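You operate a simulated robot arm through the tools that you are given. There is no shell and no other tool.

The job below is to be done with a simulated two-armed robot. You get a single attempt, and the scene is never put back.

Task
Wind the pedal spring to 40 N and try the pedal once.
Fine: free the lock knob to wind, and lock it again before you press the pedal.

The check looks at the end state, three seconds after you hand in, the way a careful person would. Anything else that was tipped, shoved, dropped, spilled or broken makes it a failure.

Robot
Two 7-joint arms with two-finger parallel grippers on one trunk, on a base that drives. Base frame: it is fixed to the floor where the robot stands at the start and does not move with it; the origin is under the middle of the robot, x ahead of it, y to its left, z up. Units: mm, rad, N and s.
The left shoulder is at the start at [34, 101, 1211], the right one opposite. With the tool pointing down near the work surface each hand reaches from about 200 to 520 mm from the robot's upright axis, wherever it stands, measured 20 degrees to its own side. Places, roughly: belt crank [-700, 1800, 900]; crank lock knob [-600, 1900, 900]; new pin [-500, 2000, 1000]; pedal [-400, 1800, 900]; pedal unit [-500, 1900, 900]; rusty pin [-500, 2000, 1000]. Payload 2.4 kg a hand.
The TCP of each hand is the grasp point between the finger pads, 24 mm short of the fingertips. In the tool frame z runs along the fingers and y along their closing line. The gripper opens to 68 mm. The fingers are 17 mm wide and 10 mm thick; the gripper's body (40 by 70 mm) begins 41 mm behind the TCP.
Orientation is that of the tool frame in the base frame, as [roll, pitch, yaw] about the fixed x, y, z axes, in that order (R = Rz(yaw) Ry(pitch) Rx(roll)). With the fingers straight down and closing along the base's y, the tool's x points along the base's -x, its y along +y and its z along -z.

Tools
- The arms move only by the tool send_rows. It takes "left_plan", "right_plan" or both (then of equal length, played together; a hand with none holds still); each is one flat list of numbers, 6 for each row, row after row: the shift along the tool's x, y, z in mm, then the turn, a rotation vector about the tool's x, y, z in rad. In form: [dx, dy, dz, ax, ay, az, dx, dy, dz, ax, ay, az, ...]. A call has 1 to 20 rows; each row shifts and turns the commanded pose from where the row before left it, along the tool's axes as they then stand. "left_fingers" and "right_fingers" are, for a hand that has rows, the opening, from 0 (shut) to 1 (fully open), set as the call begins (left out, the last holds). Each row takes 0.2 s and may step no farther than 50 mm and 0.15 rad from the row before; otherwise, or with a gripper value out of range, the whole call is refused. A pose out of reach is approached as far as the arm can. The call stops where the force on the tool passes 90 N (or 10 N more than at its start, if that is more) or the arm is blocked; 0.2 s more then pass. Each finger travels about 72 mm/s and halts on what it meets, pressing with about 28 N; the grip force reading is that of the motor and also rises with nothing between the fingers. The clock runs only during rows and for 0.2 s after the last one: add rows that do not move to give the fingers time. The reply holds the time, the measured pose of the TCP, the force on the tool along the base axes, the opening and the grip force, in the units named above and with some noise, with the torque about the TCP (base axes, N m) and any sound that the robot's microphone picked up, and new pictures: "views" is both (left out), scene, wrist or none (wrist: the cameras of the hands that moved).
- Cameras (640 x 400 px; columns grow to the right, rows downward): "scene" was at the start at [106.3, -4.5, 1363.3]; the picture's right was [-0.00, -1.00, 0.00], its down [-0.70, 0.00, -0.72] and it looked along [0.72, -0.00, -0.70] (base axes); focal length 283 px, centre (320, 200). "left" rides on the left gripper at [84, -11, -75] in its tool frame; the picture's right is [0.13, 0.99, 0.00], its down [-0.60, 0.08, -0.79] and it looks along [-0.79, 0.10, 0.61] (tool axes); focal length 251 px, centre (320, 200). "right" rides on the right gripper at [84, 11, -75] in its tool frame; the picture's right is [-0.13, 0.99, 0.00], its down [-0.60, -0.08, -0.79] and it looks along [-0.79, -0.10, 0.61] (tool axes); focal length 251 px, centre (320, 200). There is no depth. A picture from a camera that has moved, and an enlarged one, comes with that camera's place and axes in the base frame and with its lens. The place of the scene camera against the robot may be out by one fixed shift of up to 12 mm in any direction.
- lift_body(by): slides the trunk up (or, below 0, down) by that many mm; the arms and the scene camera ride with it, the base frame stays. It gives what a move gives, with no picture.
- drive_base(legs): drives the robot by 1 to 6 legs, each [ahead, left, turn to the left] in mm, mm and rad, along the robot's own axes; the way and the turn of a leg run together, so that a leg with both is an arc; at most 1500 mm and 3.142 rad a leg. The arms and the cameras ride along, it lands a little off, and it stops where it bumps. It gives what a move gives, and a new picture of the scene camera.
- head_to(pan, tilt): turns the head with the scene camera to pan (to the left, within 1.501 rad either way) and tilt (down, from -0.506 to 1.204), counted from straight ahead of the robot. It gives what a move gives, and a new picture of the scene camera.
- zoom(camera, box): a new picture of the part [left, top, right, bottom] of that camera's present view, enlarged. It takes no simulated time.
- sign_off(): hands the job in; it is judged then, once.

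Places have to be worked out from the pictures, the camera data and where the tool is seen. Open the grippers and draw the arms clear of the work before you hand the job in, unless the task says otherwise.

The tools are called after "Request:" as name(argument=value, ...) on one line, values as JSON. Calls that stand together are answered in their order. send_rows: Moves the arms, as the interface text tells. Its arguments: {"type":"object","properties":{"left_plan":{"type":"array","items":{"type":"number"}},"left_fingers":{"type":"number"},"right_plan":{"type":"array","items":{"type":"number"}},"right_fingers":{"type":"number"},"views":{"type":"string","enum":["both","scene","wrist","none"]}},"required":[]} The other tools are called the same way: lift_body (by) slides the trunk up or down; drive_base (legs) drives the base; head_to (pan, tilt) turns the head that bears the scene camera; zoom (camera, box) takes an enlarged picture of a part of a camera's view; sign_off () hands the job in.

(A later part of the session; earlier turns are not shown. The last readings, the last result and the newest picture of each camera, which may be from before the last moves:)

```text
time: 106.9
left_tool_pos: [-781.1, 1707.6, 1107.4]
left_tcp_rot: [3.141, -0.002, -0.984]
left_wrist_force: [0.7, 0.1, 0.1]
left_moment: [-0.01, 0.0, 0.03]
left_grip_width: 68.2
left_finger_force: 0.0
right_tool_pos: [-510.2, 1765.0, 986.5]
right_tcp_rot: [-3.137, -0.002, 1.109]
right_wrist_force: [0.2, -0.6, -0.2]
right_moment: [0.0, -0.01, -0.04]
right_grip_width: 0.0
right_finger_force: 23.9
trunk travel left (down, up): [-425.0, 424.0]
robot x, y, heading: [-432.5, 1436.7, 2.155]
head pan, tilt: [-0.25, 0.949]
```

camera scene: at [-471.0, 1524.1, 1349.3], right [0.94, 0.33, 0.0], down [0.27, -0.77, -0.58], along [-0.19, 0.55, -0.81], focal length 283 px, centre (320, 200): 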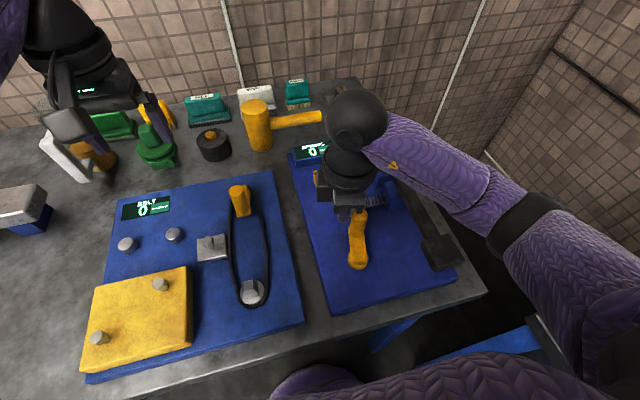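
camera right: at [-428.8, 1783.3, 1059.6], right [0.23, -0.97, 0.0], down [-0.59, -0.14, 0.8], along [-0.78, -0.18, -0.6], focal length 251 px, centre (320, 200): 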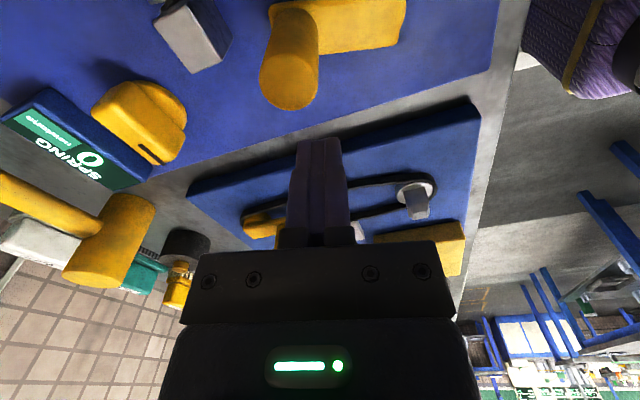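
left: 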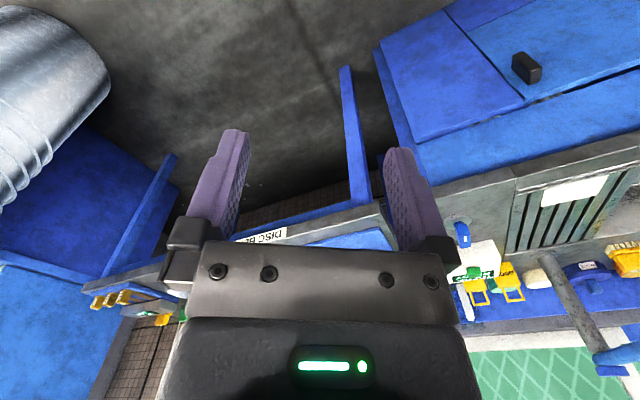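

Freed. I yaw on to a comfortable 2.5 rad (mid range) and descend beside the peg with closed fingers.

Request:
send_rows(right_plan=[0, 0, 0, 0, 0, -0.139, 0, 0, 0, 0, 0, -0.139, 0, 0, 0, 0, 0, -0.139, 0, 0, 0, 0, 0, -0.139, 0, 0, 0, 0, 0, -0.139, 0, 0, 0, 0, 0, -0.139, 0, 0, 0, 0, 0, -0.139, 0, 0, 0, 0, 0, -0.139, 0, 0, 0, 0, 0, -0.139, 0, 0, 0, 0, 0, -0.14, 0, 0, 25, 0, 0, 0, 0, 0, 30, 0, 0, 0, 0, 0, 0, 0, 0, 0], views="both")

```text
time: 109.7
left_tool_pos: [-781.1, 1707.8, 1106.5]
left_tcp_rot: [3.141, -0.002, -0.982]
left_wrist_force: [-0.1, 0.5, 0.6]
left_moment: [-0.03, 0.03, 0.03]
left_grip_width: 68.1
left_finger_force: 0.1
right_tool_pos: [-509.3, 1762.8, 933.4]
right_tcp_rot: [3.138, -0.003, 2.499]
right_wrist_force: [0.2, -0.5, 0.1]
right_moment: [0.01, 0.01, 0.0]
right_grip_width: 0.0
right_finger_force: 24.1
trunk travel left (down, up): [-425.0, 424.0]
robot x, y, heading: [-431.5, 1435.0, 2.157]
head pan, tilt: [-0.25, 0.949]
camera scene: at [-471.0, 1524.1, 1349.3], right [0.94, 0.33, 0.0], down [0.27, -0.77, -0.58], along [-0.19, 0.55, -0.81], focal length 283 px, centre (320, 200)
camera right: at [-570.6, 1821.9, 1007.1], right [0.7, 0.72, 0.0], down [0.44, -0.43, 0.79], along [0.57, -0.55, -0.61], focal length 251 px, centre (320, 200)
```

scene: 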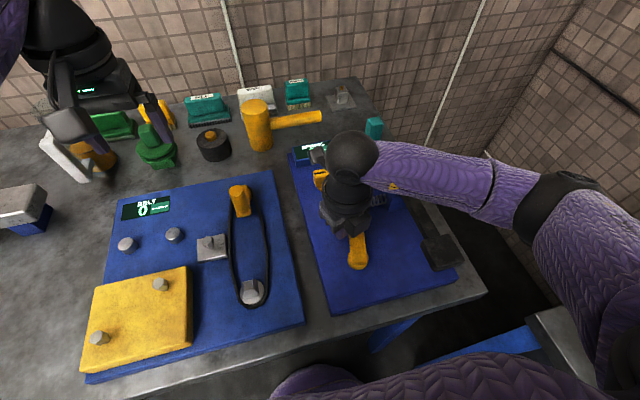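
right: 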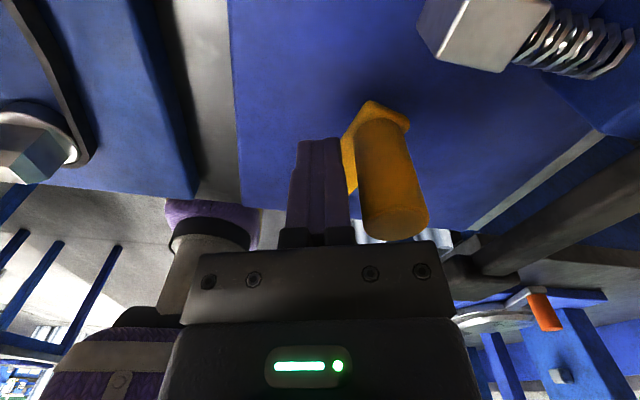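

Fingers are behind the peg for clockwise pushing. I push it ~4 rad around the hub circle and check.

Request:
send_rows(right_plan=[-1.61, 17.61, 0, 0, 0, 0, -8.34, 15.59, 0, 0, 0, 0, -13.75, 11.12, 0, 0, 0, 0, -16.99, 4.88, 0, 0, 0, 0, -17.56, -2.12, 0, 0, 0, 0, -15.34, -8.79, 0, 0, 0, 0, -10.71, -14.08, 0, 0, 0, 0, -4.38, -17.12, 0, 0, 0, 0, 2.63, -17.49, 0, 0, 0, 0, 9.24, -15.08, 0, 0, 0, 0, 0, 0, 0, 0, 0, 0], views="both")

Request:
zoom(camera="scene", box=[280, 130, 440, 290])

```text
time: 112.1
left_tool_pos: [-779.5, 1707.9, 1106.9]
left_tcp_rot: [3.141, -0.002, -0.984]
left_wrist_force: [-0.5, -0.1, 0.0]
left_moment: [-0.05, 0.0, -0.01]
left_grip_width: 68.2
left_finger_force: 0.0
right_tool_pos: [-463.8, 1699.4, 932.1]
right_tcp_rot: [3.14, -0.003, 2.497]
right_wrist_force: [0.2, 0.4, -0.9]
right_moment: [-0.01, -0.01, 0.0]
right_grip_width: 0.1
right_finger_force: 23.6
trunk travel left (down, up): [-425.0, 424.0]
robot x, y, heading: [-424.0, 1441.2, 2.153]
head pan, tilt: [-0.25, 0.949]
camera scene: at [-470.9, 1524.0, 1349.3], right [0.94, 0.33, 0.0], down [0.27, -0.77, -0.58], along [-0.19, 0.55, -0.81], focal length 283 px, centre (320, 200)
camera right: at [-524.9, 1757.2, 1005.1], right [0.7, 0.72, 0.0], down [0.44, -0.43, 0.79], along [0.57, -0.55, -0.61], focal length 251 px, centre (320, 200)
```

scene: 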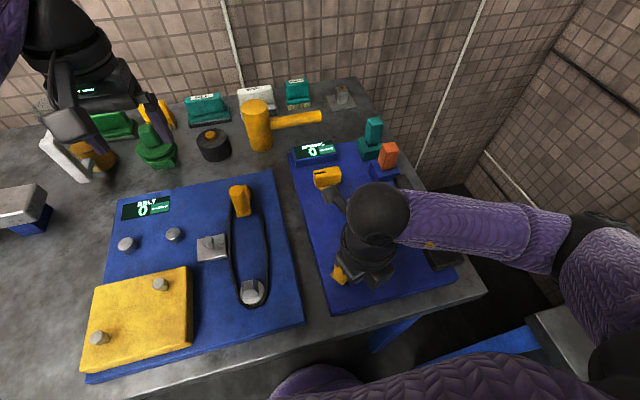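
right: 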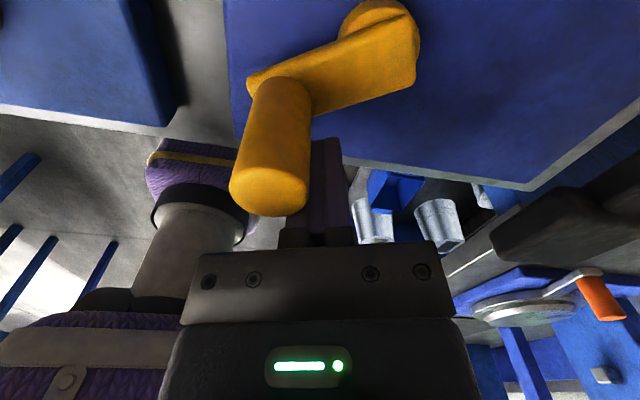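

```text
2.50 times, centred on (360, 210) of scene
camera zoom: at [-470.9, 1524.0, 1349.3], right [0.94, 0.33, 0.0], down [0.27, -0.77, -0.58], along [-0.19, 0.55, -0.81], focal length 707 px, centre (220, 175)
```

zoom: 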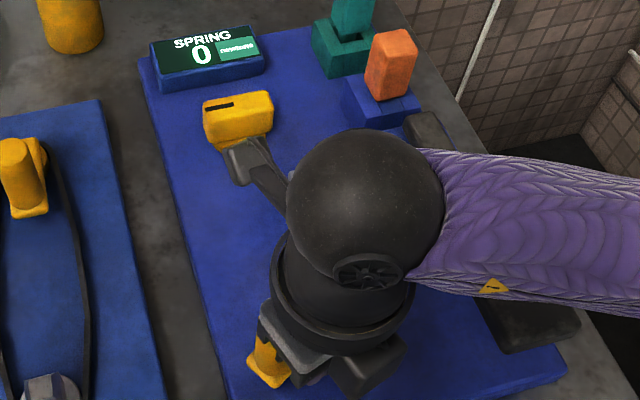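

The crank spins freely with no resistance. I push it one more full turn clockwise to see whether any reading appears.

Request:
send_rows(right_plan=[14.07, -10.15, 0, 0, 0, 0, 16.9, -4.0, 0, 0, 0, 0, 17.14, 2.77, 0, 0, 0, 0, 14.78, 9.13, 0, 0, 0, 0, 10.15, 14.07, 0, 0, 0, 0, 4.0, 16.9, 0, 0, 0, 0, -2.77, 17.14, 0, 0, 0, 0, -9.13, 14.78, 0, 0, 0, 0, -14.07, 10.15, 0, 0, 0, 0, -16.9, 4.0, 0, 0, 0, 0, -17.14, -2.77, 0, 0, 0, 0, -14.78, -9.13, 0, 0, 0, 0, -10.15, -14.07, 0, 0, 0, 0, -4.0, -16.9, 0, 0, 0, 0, 2.77, -17.14, 0, 0, 0, 0, 9.13, -14.78, 0, 0, 0, 0, 0, 0, 0, 0, 0, 0], views="scene")

Request:
zoom(camera="scene", box=[280, 130, 440, 290])

```text
time: 115.7
left_tool_pos: [-780.4, 1707.0, 1107.4]
left_tcp_rot: [3.141, -0.001, -0.984]
left_wrist_force: [-0.2, 0.6, -0.2]
left_moment: [0.03, -0.02, 0.03]
left_grip_width: 67.9
left_finger_force: 0.1
right_tool_pos: [-463.2, 1696.7, 932.3]
right_tcp_rot: [3.139, -0.002, 2.498]
right_wrist_force: [-0.1, 0.2, 0.4]
right_moment: [0.04, 0.05, 0.01]
right_grip_width: 0.0
right_finger_force: 23.5
trunk travel left (down, up): [-425.0, 424.0]
robot x, y, heading: [-428.2, 1433.4, 2.162]
head pan, tilt: [-0.25, 0.949]
camera scene: at [-470.9, 1524.0, 1349.3], right [0.94, 0.33, 0.0], down [0.27, -0.77, -0.58], along [-0.19, 0.55, -0.81], focal length 283 px, centre (320, 200)
```

scene: 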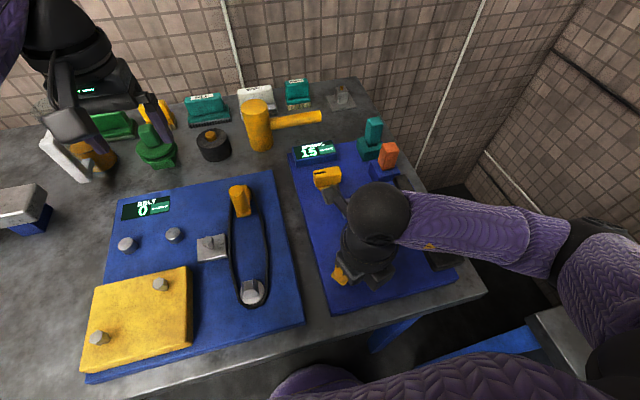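

```text
2.50 times, centred on (360, 210) of scene
camera zoom: at [-470.9, 1524.0, 1349.3], right [0.94, 0.33, 0.0], down [0.27, -0.77, -0.58], along [-0.19, 0.55, -0.81], focal length 707 px, centre (220, 175)
```

zoom: 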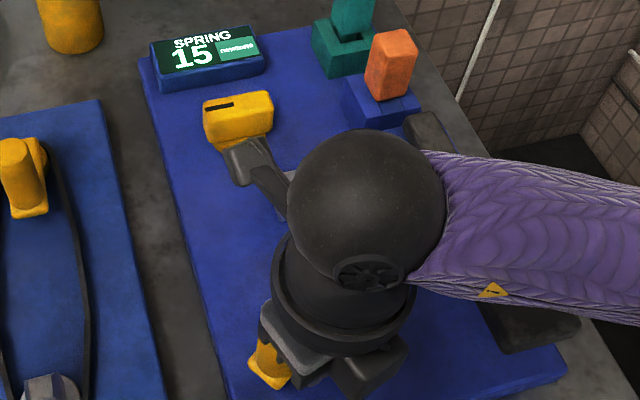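

The display now reads 15 N — clockwise winds, after some slack. I push another quarter turn and read again to learn the rate.

Request:
send_rows(right_plan=[14.07, -10.15, 0, 0, 0, 0, 16.9, -4.0, 0, 0, 0, 0, 17.14, 2.77, 0, 0, 0, 0, 14.78, 9.13, 0, 0, 0, 0, 0, 0, 0, 0, 0, 0], views="none")

Request:
zoom(camera="scene", box=[285, 130, 365, 180])

```text
time: 116.9
left_tool_pos: [-779.9, 1706.6, 1106.7]
left_tcp_rot: [3.141, -0.002, -0.985]
left_wrist_force: [0.0, -0.1, 0.2]
left_moment: [-0.01, -0.01, -0.01]
left_grip_width: 68.1
left_finger_force: 0.1
right_tool_pos: [-515.5, 1734.2, 933.5]
right_tcp_rot: [3.139, -0.002, 2.497]
right_wrist_force: [0.6, -0.1, -0.1]
right_moment: [0.02, -0.02, 0.02]
right_grip_width: 0.0
right_finger_force: 24.4
trunk travel left (down, up): [-425.0, 424.0]
robot x, y, heading: [-427.3, 1440.0, 2.156]
head pan, tilt: [-0.25, 0.949]
```

```text
8.00 times, centred on (325, 155) of scene
camera zoom: at [-471.0, 1524.0, 1349.3], right [0.94, 0.33, 0.0], down [0.27, -0.77, -0.58], along [-0.19, 0.55, -0.81], focal length 2263 px, centre (280, 560)
```

zoom: 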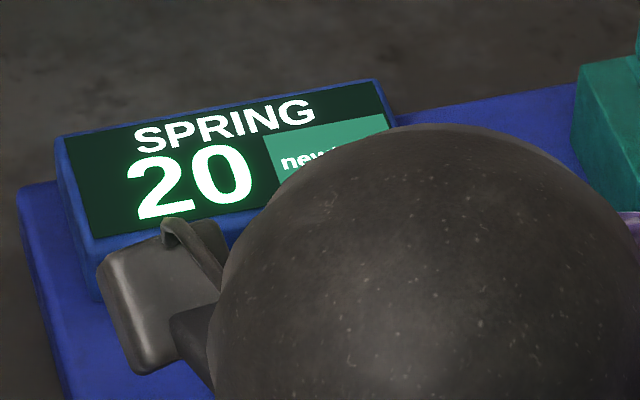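

20 N after a quarter turn, so 20 N per turn in steps of 5. I push three quarters of a turn more, which should bring 35.

Request:
send_rows(right_plan=[10.15, 14.07, 0, 0, 0, 0, 4.0, 16.9, 0, 0, 0, 0, -2.77, 17.14, 0, 0, 0, 0, -9.13, 14.78, 0, 0, 0, 0, -14.07, 10.15, 0, 0, 0, 0, -16.9, 4.0, 0, 0, 0, 0, -17.14, -2.77, 0, 0, 0, 0, -14.78, -9.13, 0, 0, 0, 0, -10.15, -14.07, 0, 0, 0, 0, -4.0, -16.9, 0, 0, 0, 0, 2.77, -17.14, 0, 0, 0, 0, 9.13, -14.78, 0, 0, 0, 0, 0, 0, 0, 0, 0, 0], views="none")

Request:
zoom(camera="scene", box=[285, 130, 365, 180])

```text
time: 119.7
left_tool_pos: [-781.0, 1705.5, 1107.6]
left_tcp_rot: [-3.14, -0.002, -0.984]
left_wrist_force: [-0.9, -0.2, 1.1]
left_moment: [0.01, -0.01, 0.02]
left_grip_width: 68.2
left_finger_force: 0.1
right_tool_pos: [-463.5, 1696.9, 930.4]
right_tcp_rot: [3.14, -0.002, 2.498]
right_wrist_force: [0.5, 0.4, 0.4]
right_moment: [0.01, 0.02, 0.01]
right_grip_width: 0.3
right_finger_force: 23.7
trunk travel left (down, up): [-425.0, 424.0]
robot x, y, heading: [-429.1, 1431.8, 2.159]
head pan, tilt: [-0.25, 0.949]
```

```text
8.00 times, centred on (325, 155) of scene
camera zoom: at [-471.0, 1524.0, 1349.3], right [0.94, 0.33, 0.0], down [0.27, -0.77, -0.58], along [-0.19, 0.55, -0.81], focal length 2263 px, centre (280, 560)
```

zoom: 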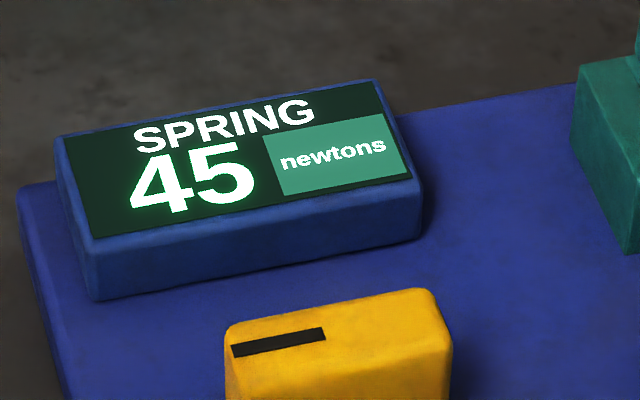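

45 N — the rate is 30 N/turn, so I overshot by about a sixth of a turn. I lift off, look for the peg, and will grip it to turn back counterclockwise precisely.

Request:
send_rows(right_plan=[0, 0, -28, 0, 0, 0, 0, 0, -28, 0, 0, 0, 0, 0, 0, 0, 0, 0, 0, 0, 0, 0, 0, 0], right_fingers=0, views="both")

```text
time: 120.7
left_tool_pos: [-780.7, 1706.7, 1107.0]
left_tcp_rot: [3.14, 0.0, -0.984]
left_wrist_force: [-0.2, 0.7, 0.2]
left_moment: [0.02, -0.01, 0.0]
left_grip_width: 67.9
left_finger_force: 0.0
right_tool_pos: [-464.9, 1697.8, 986.8]
right_tcp_rot: [3.14, -0.003, 2.498]
right_wrist_force: [0.7, 0.9, 0.5]
right_moment: [0.01, 0.01, 0.03]
right_grip_width: 0.0
right_finger_force: 23.9
trunk travel left (down, up): [-425.0, 424.0]
robot x, y, heading: [-426.2, 1436.9, 2.159]
head pan, tilt: [-0.25, 0.949]
camera scene: at [-471.0, 1524.0, 1349.3], right [0.94, 0.33, 0.0], down [0.27, -0.77, -0.58], along [-0.19, 0.55, -0.81], focal length 283 px, centre (320, 200)
camera right: at [-526.6, 1756.9, 1061.1], right [0.7, 0.72, 0.0], down [0.44, -0.43, 0.79], along [0.57, -0.55, -0.61], focal length 251 px, centre (320, 200)
```

scene: 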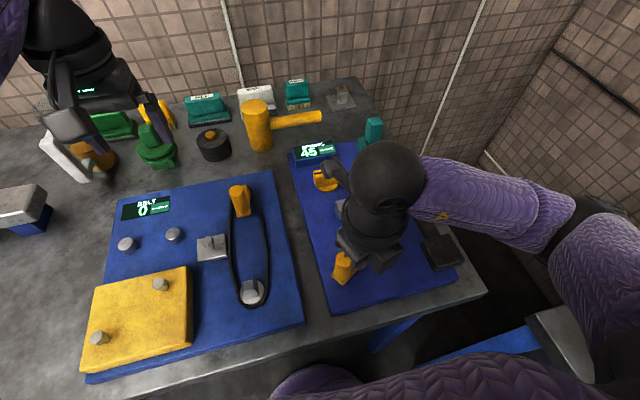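
right: 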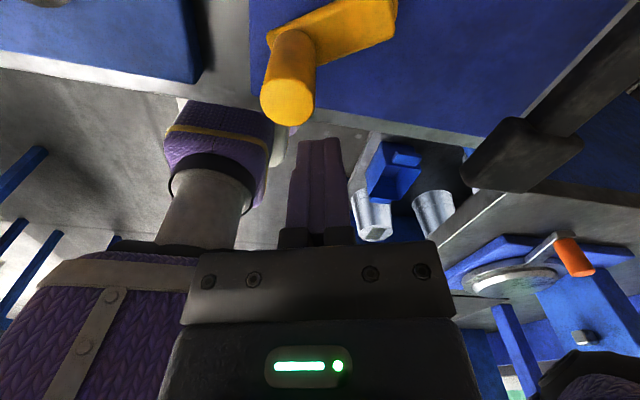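

Peg found at [-489, 1701]. I move over it, descend with 45 mm opening, and grip.

Request:
send_rows(right_plan=[10.6, -5.75, 0, 0, 0, 0, 10.6, -5.75, 0, 0, 0, 0, 0, 0, 0, 0, 0, 0, 0, 0, 25, 0, 0, 0, 0, 0, 30, 0, 0, 0, 0, 0, 0, 0, 0, 0], right_fingers=0.7, views="wrist")

Request:
send_rows(right_plan=[0, 0, 0, 0, 0, 0, 0, 0, 0, 0, 0, 0, 0, 0, 0, 0, 0, 0], right_fingers=0, views="wrist")

Request:
zoom(camera="scene", box=[285, 130, 365, 180])

```text
time: 122.1
left_tool_pos: [-781.0, 1708.0, 1107.3]
left_tcp_rot: [-3.14, -0.002, -0.985]
left_wrist_force: [0.0, 0.4, 0.2]
left_moment: [-0.03, 0.03, 0.0]
left_grip_width: 68.0
left_finger_force: 0.0
right_tool_pos: [-485.7, 1702.7, 933.4]
right_tcp_rot: [3.141, -0.003, 2.498]
right_wrist_force: [-0.1, -0.4, 0.0]
right_moment: [0.01, 0.0, -0.02]
right_grip_width: 47.7
right_finger_force: 0.1
trunk travel left (down, up): [-425.0, 424.0]
robot x, y, heading: [-428.6, 1438.6, 2.158]
head pan, tilt: [-0.25, 0.949]
camera right: at [-548.1, 1761.1, 1006.2], right [0.7, 0.72, 0.0], down [0.44, -0.43, 0.79], along [0.57, -0.55, -0.61], focal length 251 px, centre (320, 200)
```

right: 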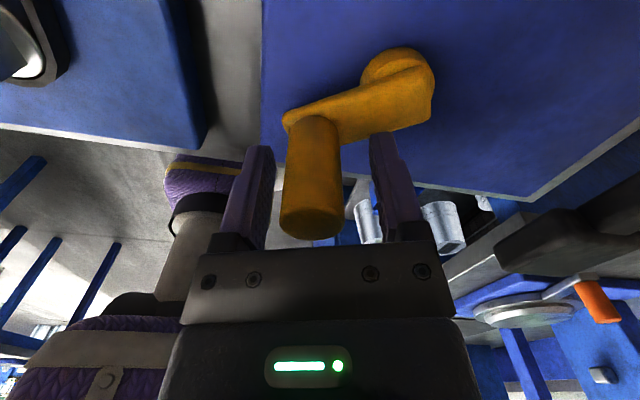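

```text
time: 122.9
left_tool_pos: [-782.2, 1704.7, 1107.5]
left_tcp_rot: [-3.139, 0.002, -0.984]
left_wrist_force: [0.3, 1.0, 0.5]
left_moment: [-0.01, 0.03, 0.02]
left_grip_width: 67.9
left_finger_force: 0.0
right_tool_pos: [-488.7, 1699.6, 932.6]
right_tcp_rot: [3.14, -0.003, 2.499]
right_wrist_force: [-9.6, -18.7, -14.5]
right_moment: [-0.09, 0.45, 0.11]
right_grip_width: 25.7
right_finger_force: 41.3
trunk travel left (down, up): [-425.0, 424.0]
robot x, y, heading: [-427.3, 1434.5, 2.156]
head pan, tilt: [-0.25, 0.949]
camera right: at [-549.8, 1758.6, 1006.2], right [0.7, 0.72, 0.0], down [0.44, -0.43, 0.79], along [0.57, -0.55, -0.61], focal length 251 px, centre (320, 200)
```

right: 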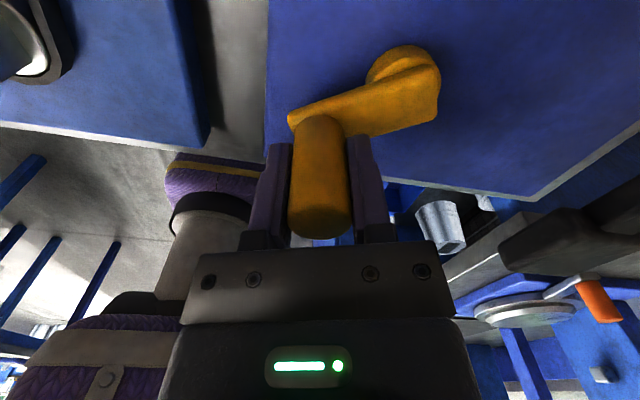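

```text
8.00 times, centred on (325, 155) of scene
camera zoom: at [-472.7, 1521.8, 1349.2], right [0.94, 0.33, 0.0], down [0.27, -0.77, -0.58], along [-0.19, 0.55, -0.81], focal length 2263 px, centre (280, 560)
```

zoom: 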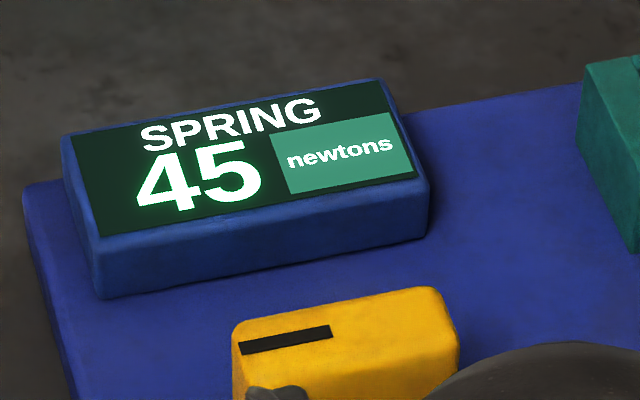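

Gripped. I relieve the side load and turn back counterclockwise 0.2 rad, watching for the 45→40 switch.

Request:
send_rows(right_plan=[0, -2.5, 0, 0, 0, 0, -4.25, 1.34, 0, 0, 0, -0.1, -4.25, 1.34, 0, 0, 0, -0.1, 0, 0, 0, 0, 0, 0], views="none")

Request:
zoom(camera="scene", box=[285, 130, 365, 180])

```text
time: 123.9
left_tool_pos: [-780.6, 1707.1, 1106.9]
left_tcp_rot: [-3.141, -0.002, -0.984]
left_wrist_force: [0.6, 0.2, -0.9]
left_moment: [0.03, 0.01, 0.02]
left_grip_width: 67.9
left_finger_force: 0.1
right_tool_pos: [-479.5, 1698.7, 932.8]
right_tcp_rot: [3.137, -0.001, 2.698]
right_wrist_force: [-1.0, -6.2, -17.8]
right_moment: [-0.31, 0.32, -0.03]
right_grip_width: 25.7
right_finger_force: 40.7
trunk travel left (down, up): [-425.0, 424.0]
robot x, y, heading: [-429.0, 1434.6, 2.157]
head pan, tilt: [-0.25, 0.949]
```

```text
8.00 times, centred on (325, 155) of scene
camera zoom: at [-471.0, 1524.2, 1349.2], right [0.94, 0.33, 0.0], down [0.27, -0.77, -0.58], along [-0.19, 0.55, -0.81], focal length 2263 px, centre (280, 560)
```

zoom: 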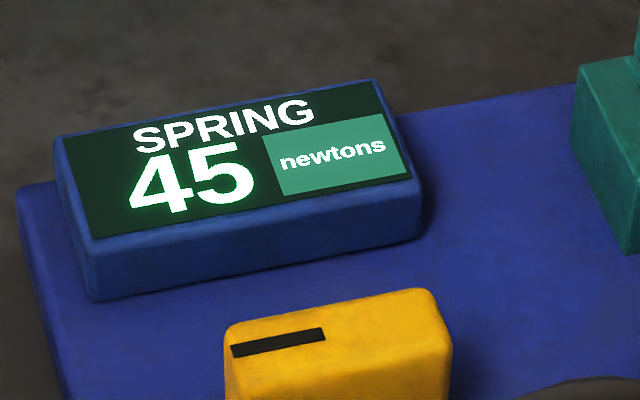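

Still 45. Another 0.2 rad counterclockwise.

Request:
send_rows(right_plan=[-4.25, 1.34, 0, 0, 0, -0.1, -4.25, 1.34, 0, 0, 0, -0.1, 0, 0, 0, 0, 0, 0], views="none")

Request:
zoom(camera="scene", box=[285, 130, 365, 180])

```text
time: 124.7
left_tool_pos: [-779.8, 1707.2, 1108.2]
left_tcp_rot: [-3.141, -0.001, -0.984]
left_wrist_force: [0.2, 0.3, -0.9]
left_moment: [0.0, 0.0, 0.02]
left_grip_width: 68.0
left_finger_force: 0.0
right_tool_pos: [-472.1, 1697.4, 934.3]
right_tcp_rot: [3.138, -0.002, 2.9]
right_wrist_force: [2.2, -1.8, -10.6]
right_moment: [-0.64, -0.18, -0.05]
right_grip_width: 25.5
right_finger_force: 41.1
trunk travel left (down, up): [-425.0, 424.0]
robot x, y, heading: [-425.9, 1437.3, 2.153]
head pan, tilt: [-0.25, 0.949]
```

```text
8.00 times, centred on (325, 155) of scene
camera zoom: at [-470.8, 1524.4, 1349.3], right [0.94, 0.33, 0.0], down [0.27, -0.77, -0.58], along [-0.19, 0.55, -0.81], focal length 2263 px, centre (280, 560)
```

zoom: 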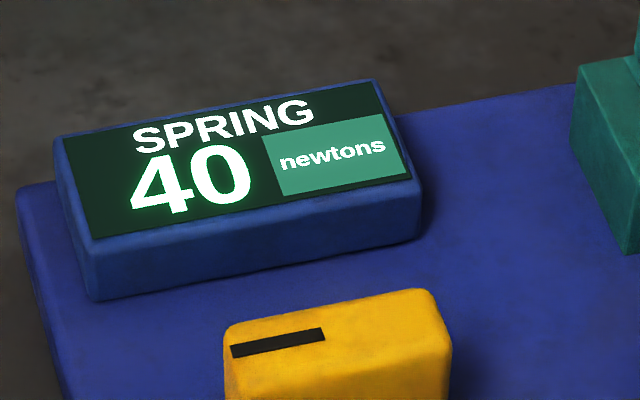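

The display switched to 40 between yaw 2.70 and 2.90. I go another ~0.55 rad counterclockwise to sit near the middle of the 40 N band (a band is ~1.05 rad wide).

Request:
send_rows(right_plan=[-4.66, 1.5, 0, 0, 0, -0.11, -4.66, 1.5, 0, 0, 0, -0.11, -4.66, 1.5, 0, 0, 0, -0.11, -4.66, 1.5, 0, 0, 0, -0.11, -4.66, 1.5, 0, 0, 0, -0.11, 0, 0, 0, 0, 0, 0], views="none")

Request:
zoom(camera="scene", box=[285, 130, 365, 180])

```text
time: 126.1
left_tool_pos: [-781.0, 1706.3, 1105.9]
left_tcp_rot: [-3.14, -0.002, -0.984]
left_wrist_force: [0.3, -0.1, 0.5]
left_moment: [0.04, 0.0, 0.0]
left_grip_width: 68.3
left_finger_force: 0.1
right_tool_pos: [-448.8, 1703.8, 932.8]
right_tcp_rot: [3.141, 0.0, -2.833]
right_wrist_force: [-1.1, -10.9, -30.5]
right_moment: [-0.14, -0.06, 0.27]
right_grip_width: 25.4
right_finger_force: 40.8
trunk travel left (down, up): [-425.0, 424.0]
robot x, y, heading: [-425.1, 1434.1, 2.159]
head pan, tilt: [-0.25, 0.949]
```

```text
8.00 times, centred on (325, 155) of scene
camera zoom: at [-471.4, 1523.9, 1349.2], right [0.94, 0.33, 0.0], down [0.27, -0.77, -0.58], along [-0.19, 0.55, -0.81], focal length 2263 px, centre (280, 560)
```

zoom: 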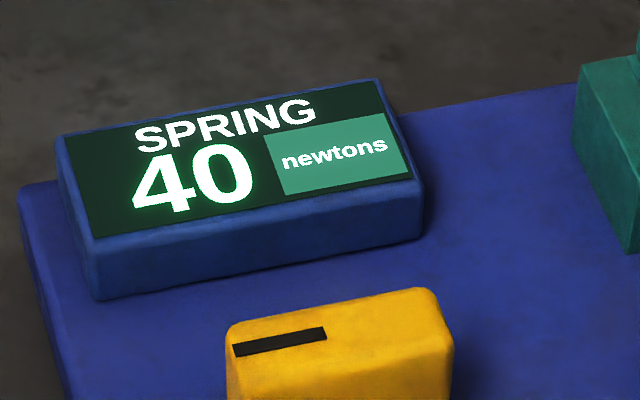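

Still 40, and the peg is right at its original angle, i.e. exactly two turns. I release the peg, rise, and move over the knob with yaw ≈ −2.56 (across its ridge) to lock it again.

Request:
send_rows(right_plan=[0, 0, 0, 0, 0, 0, 0, 0, 0, 0, 0, 0, 0, 0, -28, 0, 0, 0, 0, 0, -28, 0, 0, 0, 0, 0, 0, 0, 0, -0.135, 0, 0, 0, 0, 0, -0.135, 0, 0, 0, 0, 0, 0], right_fingers=0.7, views="wrist")

Request:
send_rows(right_plan=[1.5, 44.8, 0, 0, 0, 0, 1.5, 44.8, 0, 0, 0, 0, 1.5, 44.8, 0, 0, 0, 0, 1.5, 44.8, 0, 0, 0, 0, 1.4, 44.8, 0, 0, 0, 0, 0, 0, 0, 0, 0, 0, 0, 0, 0, 0, 0, 0], right_fingers=0.7)

```text
time: 127.7
left_tool_pos: [-780.7, 1706.1, 1107.1]
left_tcp_rot: [3.14, -0.001, -0.985]
left_wrist_force: [-0.5, -0.1, -0.8]
left_moment: [-0.01, -0.03, 0.0]
left_grip_width: 68.0
left_finger_force: 0.1
right_tool_pos: [-448.0, 1703.2, 988.2]
right_tcp_rot: [3.137, 0.0, -2.562]
right_wrist_force: [-0.4, -0.2, 0.0]
right_moment: [-0.01, -0.03, 0.02]
right_grip_width: 47.7
right_finger_force: 0.0
trunk travel left (down, up): [-425.0, 424.0]
robot x, y, heading: [-426.9, 1435.1, 2.159]
head pan, tilt: [-0.25, 0.949]
camera right: at [-525.7, 1665.9, 1062.1], right [-0.43, 0.9, 0.0], down [0.55, 0.26, 0.79], along [0.71, 0.34, -0.61], focal length 251 px, centre (320, 200)
```

right: 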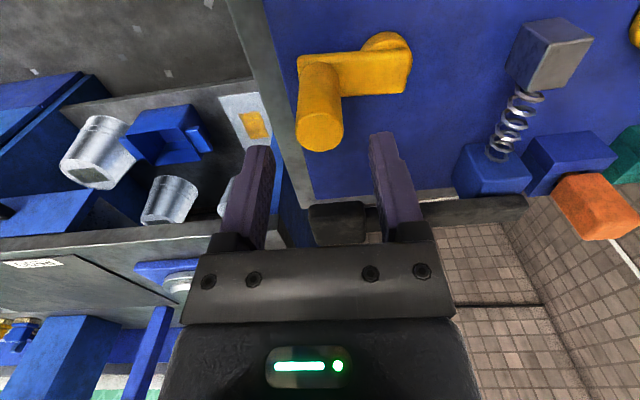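

```text
time: 129.3
left_tool_pos: [-780.9, 1706.8, 1107.8]
left_tcp_rot: [-3.139, -0.001, -0.984]
left_wrist_force: [0.1, 0.8, 0.0]
left_moment: [-0.01, -0.01, -0.03]
left_grip_width: 67.8
left_finger_force: 0.1
right_tool_pos: [-577.9, 1885.8, 990.0]
right_tcp_rot: [3.138, 0.001, -2.564]
right_wrist_force: [-0.2, -0.2, 0.3]
right_moment: [0.02, -0.01, 0.04]
right_grip_width: 47.7
right_finger_force: 0.0
trunk travel left (down, up): [-425.0, 424.0]
robot x, y, heading: [-429.8, 1435.0, 2.16]
head pan, tilt: [-0.25, 0.949]
camera scene: at [-471.0, 1524.1, 1349.3], right [0.94, 0.33, 0.0], down [0.27, -0.77, -0.58], along [-0.19, 0.55, -0.81], focal length 283 px, centre (320, 200)
camera right: at [-655.0, 1848.5, 1063.2], right [-0.43, 0.9, 0.0], down [0.55, 0.26, 0.79], along [0.71, 0.34, -0.61], focal length 251 px, centre (320, 200)
```

scene: 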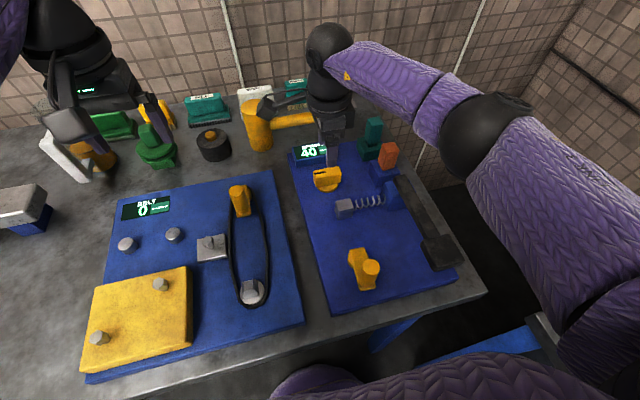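
right: 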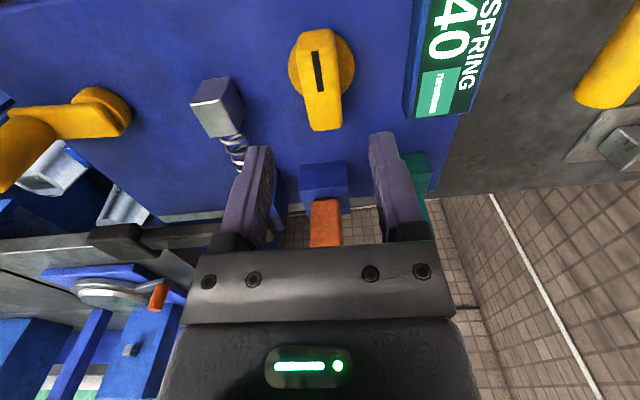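

Display still 40 and the knob's ridge lies exactly between the fingers. I descend to z≈912 and grip.

Request:
send_rows(right_plan=[0, 1, 26, 0, 0, 0, 0, 0, 26, 0, 0, 0, 0, 0, 26, 0, 0, 0, 0, 0, 0, 0, 0, 0], right_fingers=0.7, views="none")

Request:
send_rows(right_plan=[0, 0, 0, 0, 0, 0, 0, 0, 0, 0, 0, 0, 0, 0, 0, 0, 0, 0], right_fingers=0, views="wrist")

```text
time: 130.3
left_tool_pos: [-780.9, 1705.7, 1107.6]
left_tcp_rot: [3.14, -0.001, -0.985]
left_wrist_force: [0.4, 0.1, -0.5]
left_moment: [0.03, -0.02, 0.02]
left_grip_width: 68.0
left_finger_force: 0.0
right_tool_pos: [-578.2, 1886.5, 910.8]
right_tcp_rot: [3.138, 0.001, -2.567]
right_wrist_force: [-0.5, 0.9, -0.2]
right_moment: [-0.01, 0.0, 0.01]
right_grip_width: 47.9
right_finger_force: 0.1
trunk travel left (down, up): [-425.0, 424.0]
robot x, y, heading: [-425.1, 1438.5, 2.159]
head pan, tilt: [-0.25, 0.949]
```

```text
time: 131.1
left_tool_pos: [-780.8, 1706.7, 1108.0]
left_tcp_rot: [-3.141, -0.002, -0.983]
left_wrist_force: [0.7, 0.4, -0.4]
left_moment: [0.01, -0.02, 0.01]
left_grip_width: 67.8
left_finger_force: 0.0
right_tool_pos: [-577.9, 1886.9, 910.8]
right_tcp_rot: [3.14, 0.002, -2.567]
right_wrist_force: [-1.1, 1.8, -1.0]
right_moment: [-0.2, -0.19, -0.02]
right_grip_width: 23.9
right_finger_force: 39.5
trunk travel left (down, up): [-425.0, 424.0]
robot x, y, heading: [-429.8, 1439.3, 2.155]
head pan, tilt: [-0.25, 0.949]
camera right: at [-655.2, 1849.9, 984.7], right [-0.43, 0.9, 0.0], down [0.55, 0.26, 0.79], along [0.72, 0.34, -0.61], focal length 251 px, centre (320, 200)
```

right: 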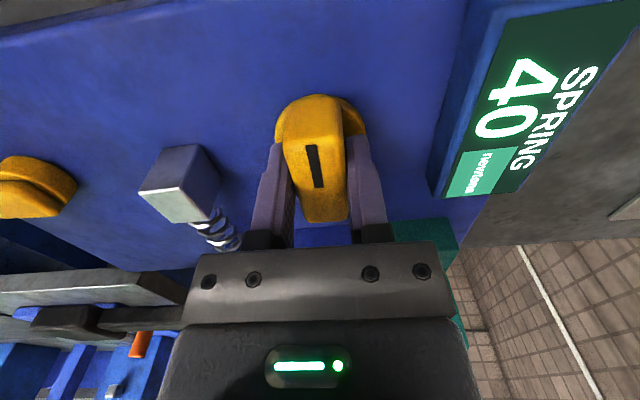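

Gripped cleanly. I turn clockwise 1.12 rad first.

Request:
send_rows(right_plan=[0, 0, 0, 0, 0, 0.14, 0, 0, 0, 0, 0, 0.14, 0, 0, 0, 0, 0, 0.14, 0, 0, 0, 0, 0, 0.14, 0, 0, 0, 0, 0, 0.14, 0, 0, 0, 0, 0, 0.14, 0, 0, 0, 0, 0, 0.14, 0, 0, 0, 0, 0, 0.14, 0, 0, 0, 0, 0, 0], views="wrist")

```text
time: 133.1
left_tool_pos: [-780.9, 1708.7, 1106.5]
left_tcp_rot: [3.141, -0.005, -0.982]
left_wrist_force: [-0.6, -0.3, 0.6]
left_moment: [0.01, 0.01, 0.0]
left_grip_width: 67.9
left_finger_force: 0.4
right_tool_pos: [-577.9, 1889.8, 911.4]
right_tcp_rot: [3.14, -0.001, 2.594]
right_wrist_force: [-5.7, 7.4, -2.8]
right_moment: [-0.15, -0.09, 0.02]
right_grip_width: 24.1
right_finger_force: 39.8
trunk travel left (down, up): [-425.0, 424.0]
robot x, y, heading: [-426.8, 1436.9, 2.155]
head pan, tilt: [-0.25, 0.949]
camera right: at [-644.9, 1941.2, 985.0], right [0.63, 0.78, 0.0], down [0.48, -0.38, 0.79], along [0.62, -0.49, -0.61], focal length 251 px, centre (320, 200)
```

right: 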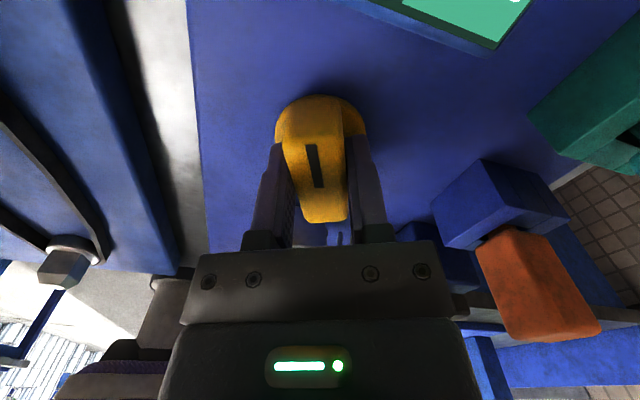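

Turning freely. I finish the remaining ~0.47 rad to the locked stop.

Request:
send_rows(right_plan=[0, 0, 0, 0, 0, 0.14, 0, 0, 0, 0, 0, 0.14, 0, 0, 0, 0, 0, 0.14, 0, 0, 0, 0, 0, 0.03, 0, 0, 0, 0, 0, 0], views="none")

Request:
send_rows(right_plan=[0, 0, 0, 0, 0, 0.04, 0, 0, 0, 0, 0, 0], views="wrist")

```text
time: 134.3
left_tool_pos: [-781.0, 1707.3, 1107.5]
left_tcp_rot: [3.141, -0.001, -0.983]
left_wrist_force: [0.0, 0.1, 0.6]
left_moment: [-0.02, -0.04, -0.02]
left_grip_width: 68.2
left_finger_force: 0.1
right_tool_pos: [-579.0, 1888.1, 911.5]
right_tcp_rot: [-3.141, -0.003, 2.148]
right_wrist_force: [-5.5, 16.2, 9.9]
right_moment: [-0.05, -0.07, 0.88]
right_grip_width: 24.0
right_finger_force: 40.3
trunk travel left (down, up): [-425.0, 424.0]
robot x, y, heading: [-427.3, 1436.2, 2.155]
head pan, tilt: [-0.25, 0.949]
```

```text
time: 134.9
left_tool_pos: [-780.8, 1708.1, 1107.2]
left_tcp_rot: [3.141, -0.001, -0.984]
left_wrist_force: [0.2, 0.1, 0.3]
left_moment: [0.0, 0.0, 0.0]
left_grip_width: 67.9
left_finger_force: 0.2
right_tool_pos: [-577.1, 1889.4, 910.7]
right_tcp_rot: [-3.14, -0.003, 2.106]
right_wrist_force: [-2.3, 13.1, 6.7]
right_moment: [0.71, 0.52, 0.96]
right_grip_width: 24.4
right_finger_force: 40.5
trunk travel left (down, up): [-425.0, 424.0]
robot x, y, heading: [-427.5, 1435.1, 2.157]
head pan, tilt: [-0.25, 0.949]
camera right: at [-611.6, 1966.0, 985.0], right [0.92, 0.4, 0.0], down [0.24, -0.56, 0.79], along [0.31, -0.73, -0.61], focal length 251 px, centre (320, 200)
```

right: 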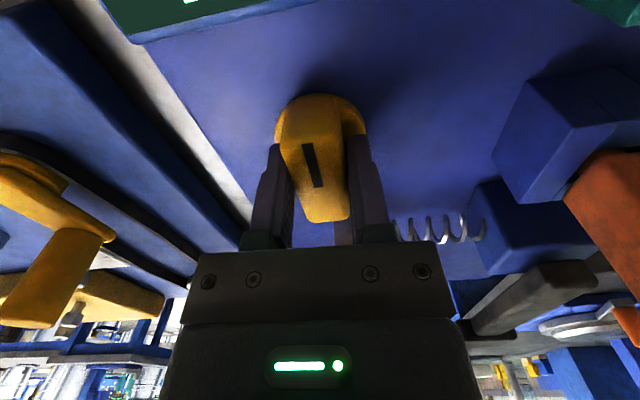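

The locked stop is felt again (≈+0.9 N·m at yaw 2.13, same as the original angle). I release, rise and check.

Request:
send_rows(right_plan=[0, 0, 0, 0, 0, 0, 0, 0, 0, 0, 0, 0, 0, 0, -26, 0, 0, 0, 0, 0, -26, 0, 0, 0, 0, 0, -30, 0, 0, 0, 0, 0, 0, 0, 0, -0.14, 0, 0, 0, 0, 0, -0.14, 0, 0, 0, 0, 0, -0.14, 0, 0, 0, 0, 0, -0.14, 0, 0, 0, 0, 0, -0.14, 0, 0, 0, 0, 0, -0.14, 0, 0, 0, 0, 0, -0.14, 0, 0, 0, 0, 0, -0.14, 0, 0, 0, 0, 0, -0.14, 0, 0, 0, 0, 0, -0.14, 0, 0, 0, 0, 0, -0.14], right_fingers=0.7, views="both")

Request:
zoom(camera="scene", box=[280, 130, 380, 205])

```text
time: 138.3
left_tool_pos: [-779.5, 1707.7, 1107.8]
left_tcp_rot: [3.141, -0.001, -0.984]
left_wrist_force: [-0.1, -0.5, 0.3]
left_moment: [0.0, 0.01, 0.02]
left_grip_width: 68.0
left_finger_force: 0.0
right_tool_pos: [-576.8, 1887.5, 993.6]
right_tcp_rot: [3.138, 0.001, -2.632]
right_wrist_force: [-0.3, 0.2, 0.8]
right_moment: [-0.01, -0.02, 0.03]
right_grip_width: 47.6
right_finger_force: 0.0
trunk travel left (down, up): [-425.0, 424.0]
robot x, y, heading: [-423.6, 1434.9, 2.156]
head pan, tilt: [-0.25, 0.949]
camera scene: at [-471.0, 1524.1, 1349.3], right [0.94, 0.33, 0.0], down [0.27, -0.77, -0.58], along [-0.19, 0.55, -0.81], focal length 283 px, centre (320, 200)
camera right: at [-656.5, 1855.3, 1067.2], right [-0.37, 0.93, 0.0], down [0.57, 0.22, 0.79], along [0.74, 0.3, -0.61], focal length 251 px, centre (320, 200)
```

scene: 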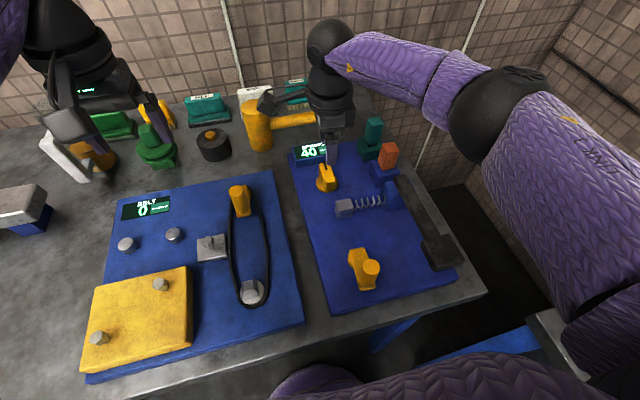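
right: 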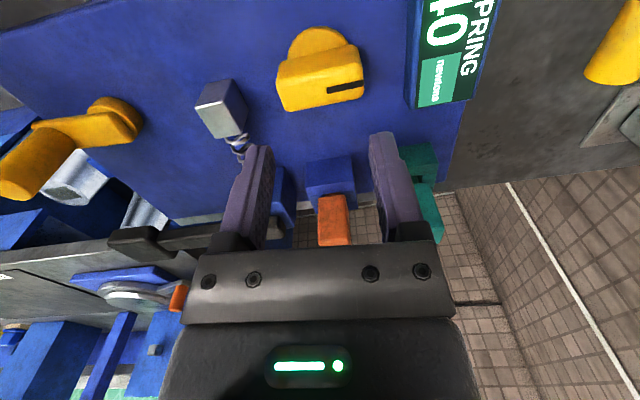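

```text
5.33 times, centred on (330, 168) of scene
camera zoom: at [-471.0, 1524.1, 1349.3], right [0.94, 0.33, 0.0], down [0.27, -0.77, -0.58], along [-0.19, 0.55, -0.81], focal length 1509 px, centre (267, 373)
```

zoom: 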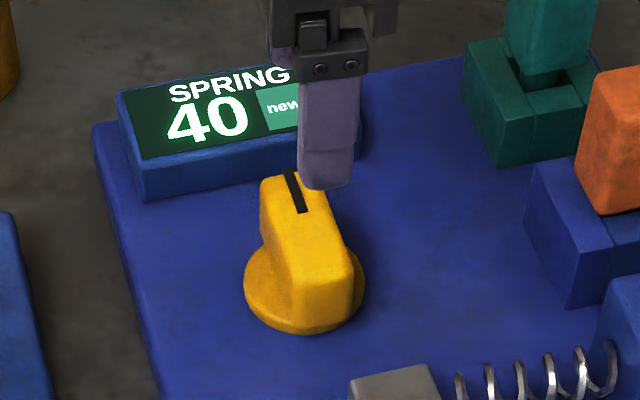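

Knob is back at its original locked position and the display shows 40. Now I move the hand toward the pedal pad at z≈1010 to look at it.

Request:
send_rows(right_plan=[0, 0, -16, 0, 0, 0, -21.1, -38.7, 0, 0, 0, 0, -21.1, -38.7, 0, 0, 0, 0, -21.1, -38.7, 0, 0, 0, 0, -21.1, -38.7, 0, 0, 0, 0, -21.1, -38.7, 0, 0, 0, 0, 0, 0, 0, 0, 0, 0], right_fingers=0.7, views="both")

Request:
zoom(camera="scene", box=[330, 140, 490, 300])

```text
time: 139.9
left_tool_pos: [-781.0, 1706.6, 1106.9]
left_tcp_rot: [-3.141, -0.002, -0.985]
left_wrist_force: [0.4, 0.3, -0.7]
left_moment: [0.0, -0.03, 0.03]
left_grip_width: 67.9
left_finger_force: 0.1
right_tool_pos: [-390.8, 1771.1, 1009.2]
right_tcp_rot: [3.138, 0.001, -2.635]
right_wrist_force: [0.6, 0.6, -0.2]
right_moment: [0.0, 0.0, 0.01]
right_grip_width: 47.9
right_finger_force: 0.0
trunk travel left (down, up): [-425.0, 424.0]
robot x, y, heading: [-426.5, 1436.6, 2.155]
head pan, tilt: [-0.25, 0.949]
camera scene: at [-470.9, 1524.1, 1349.3], right [0.94, 0.33, 0.0], down [0.27, -0.77, -0.58], along [-0.19, 0.55, -0.81], focal length 283 px, centre (320, 200)
camera right: at [-469.6, 1738.8, 1083.0], right [-0.37, 0.93, 0.0], down [0.57, 0.22, 0.79], along [0.74, 0.29, -0.61], focal length 251 px, centre (320, 200)
```

scene: 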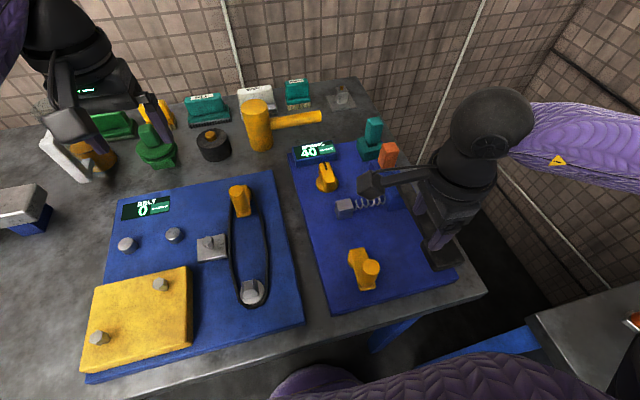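
right: 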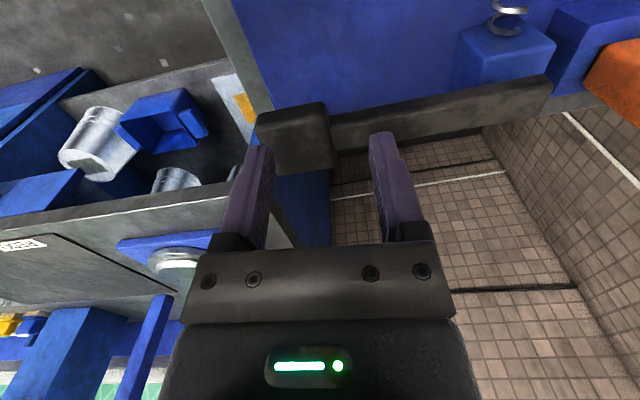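

```text
2.50 times, centred on (410, 220) of scene
camera zoom: at [-470.9, 1524.1, 1349.3], right [0.94, 0.33, 0.0], down [0.27, -0.77, -0.58], along [-0.19, 0.55, -0.81], focal length 707 px, centre (95, 150)
```

zoom: 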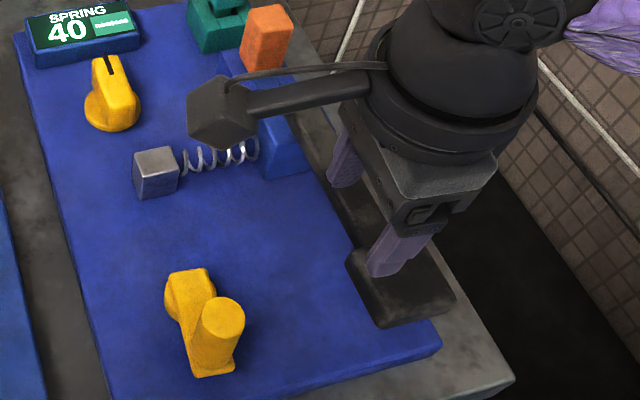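

The pad is visible in the wrist view. I zoom for its corners.

Request:
zoom(camera="right", box=[220, 60, 420, 200])

```text
2.86 times, centred on (320, 130) of right
camera zoom: at [-469.6, 1738.8, 1083.0], right [-0.37, 0.93, 0.0], down [0.57, 0.22, 0.79], along [0.74, 0.29, -0.61], focal length 718 px, centre (320, 400)
```

zoom: 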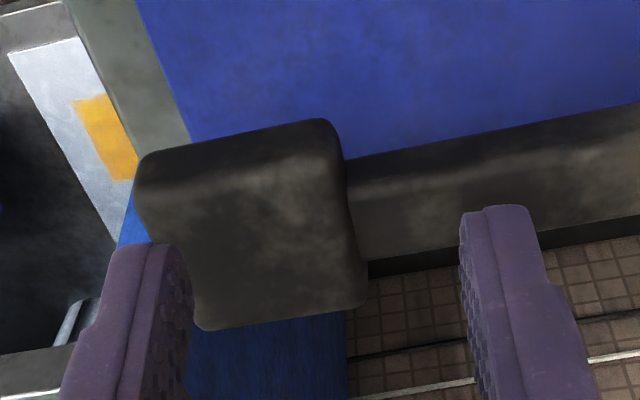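

Intersecting both views puts the pad's top centre near [-350, 1771, ~937]. I close the fingers, move above the pad and come down to tips ≈ 960.

Request:
send_rows(right_plan=[-18.2, -10.1, 0, 0, 0, 0, -18.2, -10.1, 0, 0, 0, 0, 0, 0, 0, 0, 0, 0, 0, 0, 12, 0, 0, 0, 0, 0, 12, 0, 0, 0, 0, 0, 0, 0, 0, 0], right_fingers=0, views="both")

Request:
zoom(camera="scene", box=[370, 180, 490, 300])

```text
time: 141.3
left_tool_pos: [-780.7, 1705.9, 1106.8]
left_tcp_rot: [3.14, -0.002, -0.985]
left_wrist_force: [0.0, -1.0, 0.4]
left_moment: [0.0, 0.0, 0.01]
left_grip_width: 68.1
left_finger_force: 0.0
right_tool_pos: [-350.0, 1769.6, 985.2]
right_tcp_rot: [3.14, 0.0, -2.636]
right_wrist_force: [-0.1, -0.2, 0.2]
right_moment: [0.01, -0.01, -0.04]
right_grip_width: 0.2
right_finger_force: 23.0
trunk travel left (down, up): [-425.0, 424.0]
robot x, y, heading: [-426.5, 1438.3, 2.158]
head pan, tilt: [-0.25, 0.949]
camera scene: at [-470.9, 1524.1, 1349.3], right [0.94, 0.33, 0.0], down [0.27, -0.77, -0.58], along [-0.19, 0.55, -0.81], focal length 283 px, centre (320, 200)
camera right: at [-429.5, 1738.4, 1058.7], right [-0.37, 0.93, 0.0], down [0.57, 0.22, 0.79], along [0.74, 0.29, -0.61], focal length 251 px, centre (320, 200)
```

scene: 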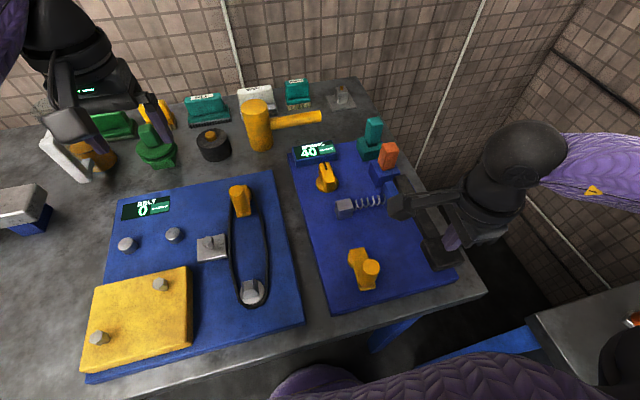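
right: 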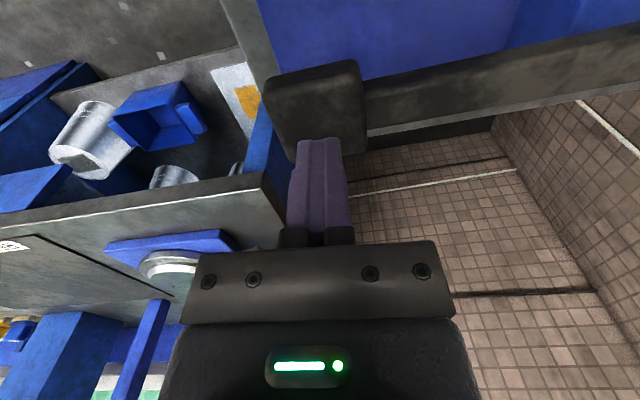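

```text
3.33 times, centred on (430, 240) of scene
camera zoom: at [-470.9, 1524.1, 1349.3], right [0.94, 0.33, 0.0], down [0.27, -0.77, -0.58], along [-0.19, 0.55, -0.81], focal length 943 px, centre (-47, 67)
```

zoom: 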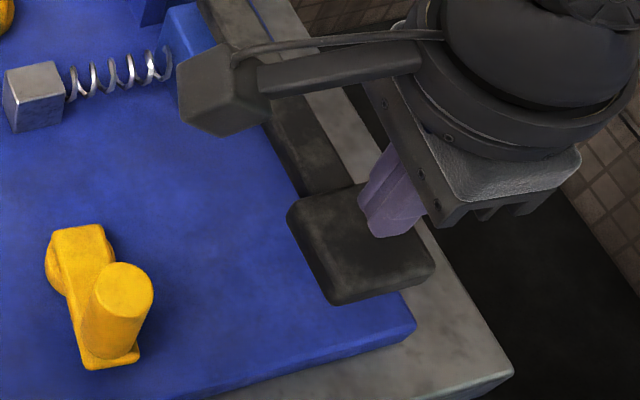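

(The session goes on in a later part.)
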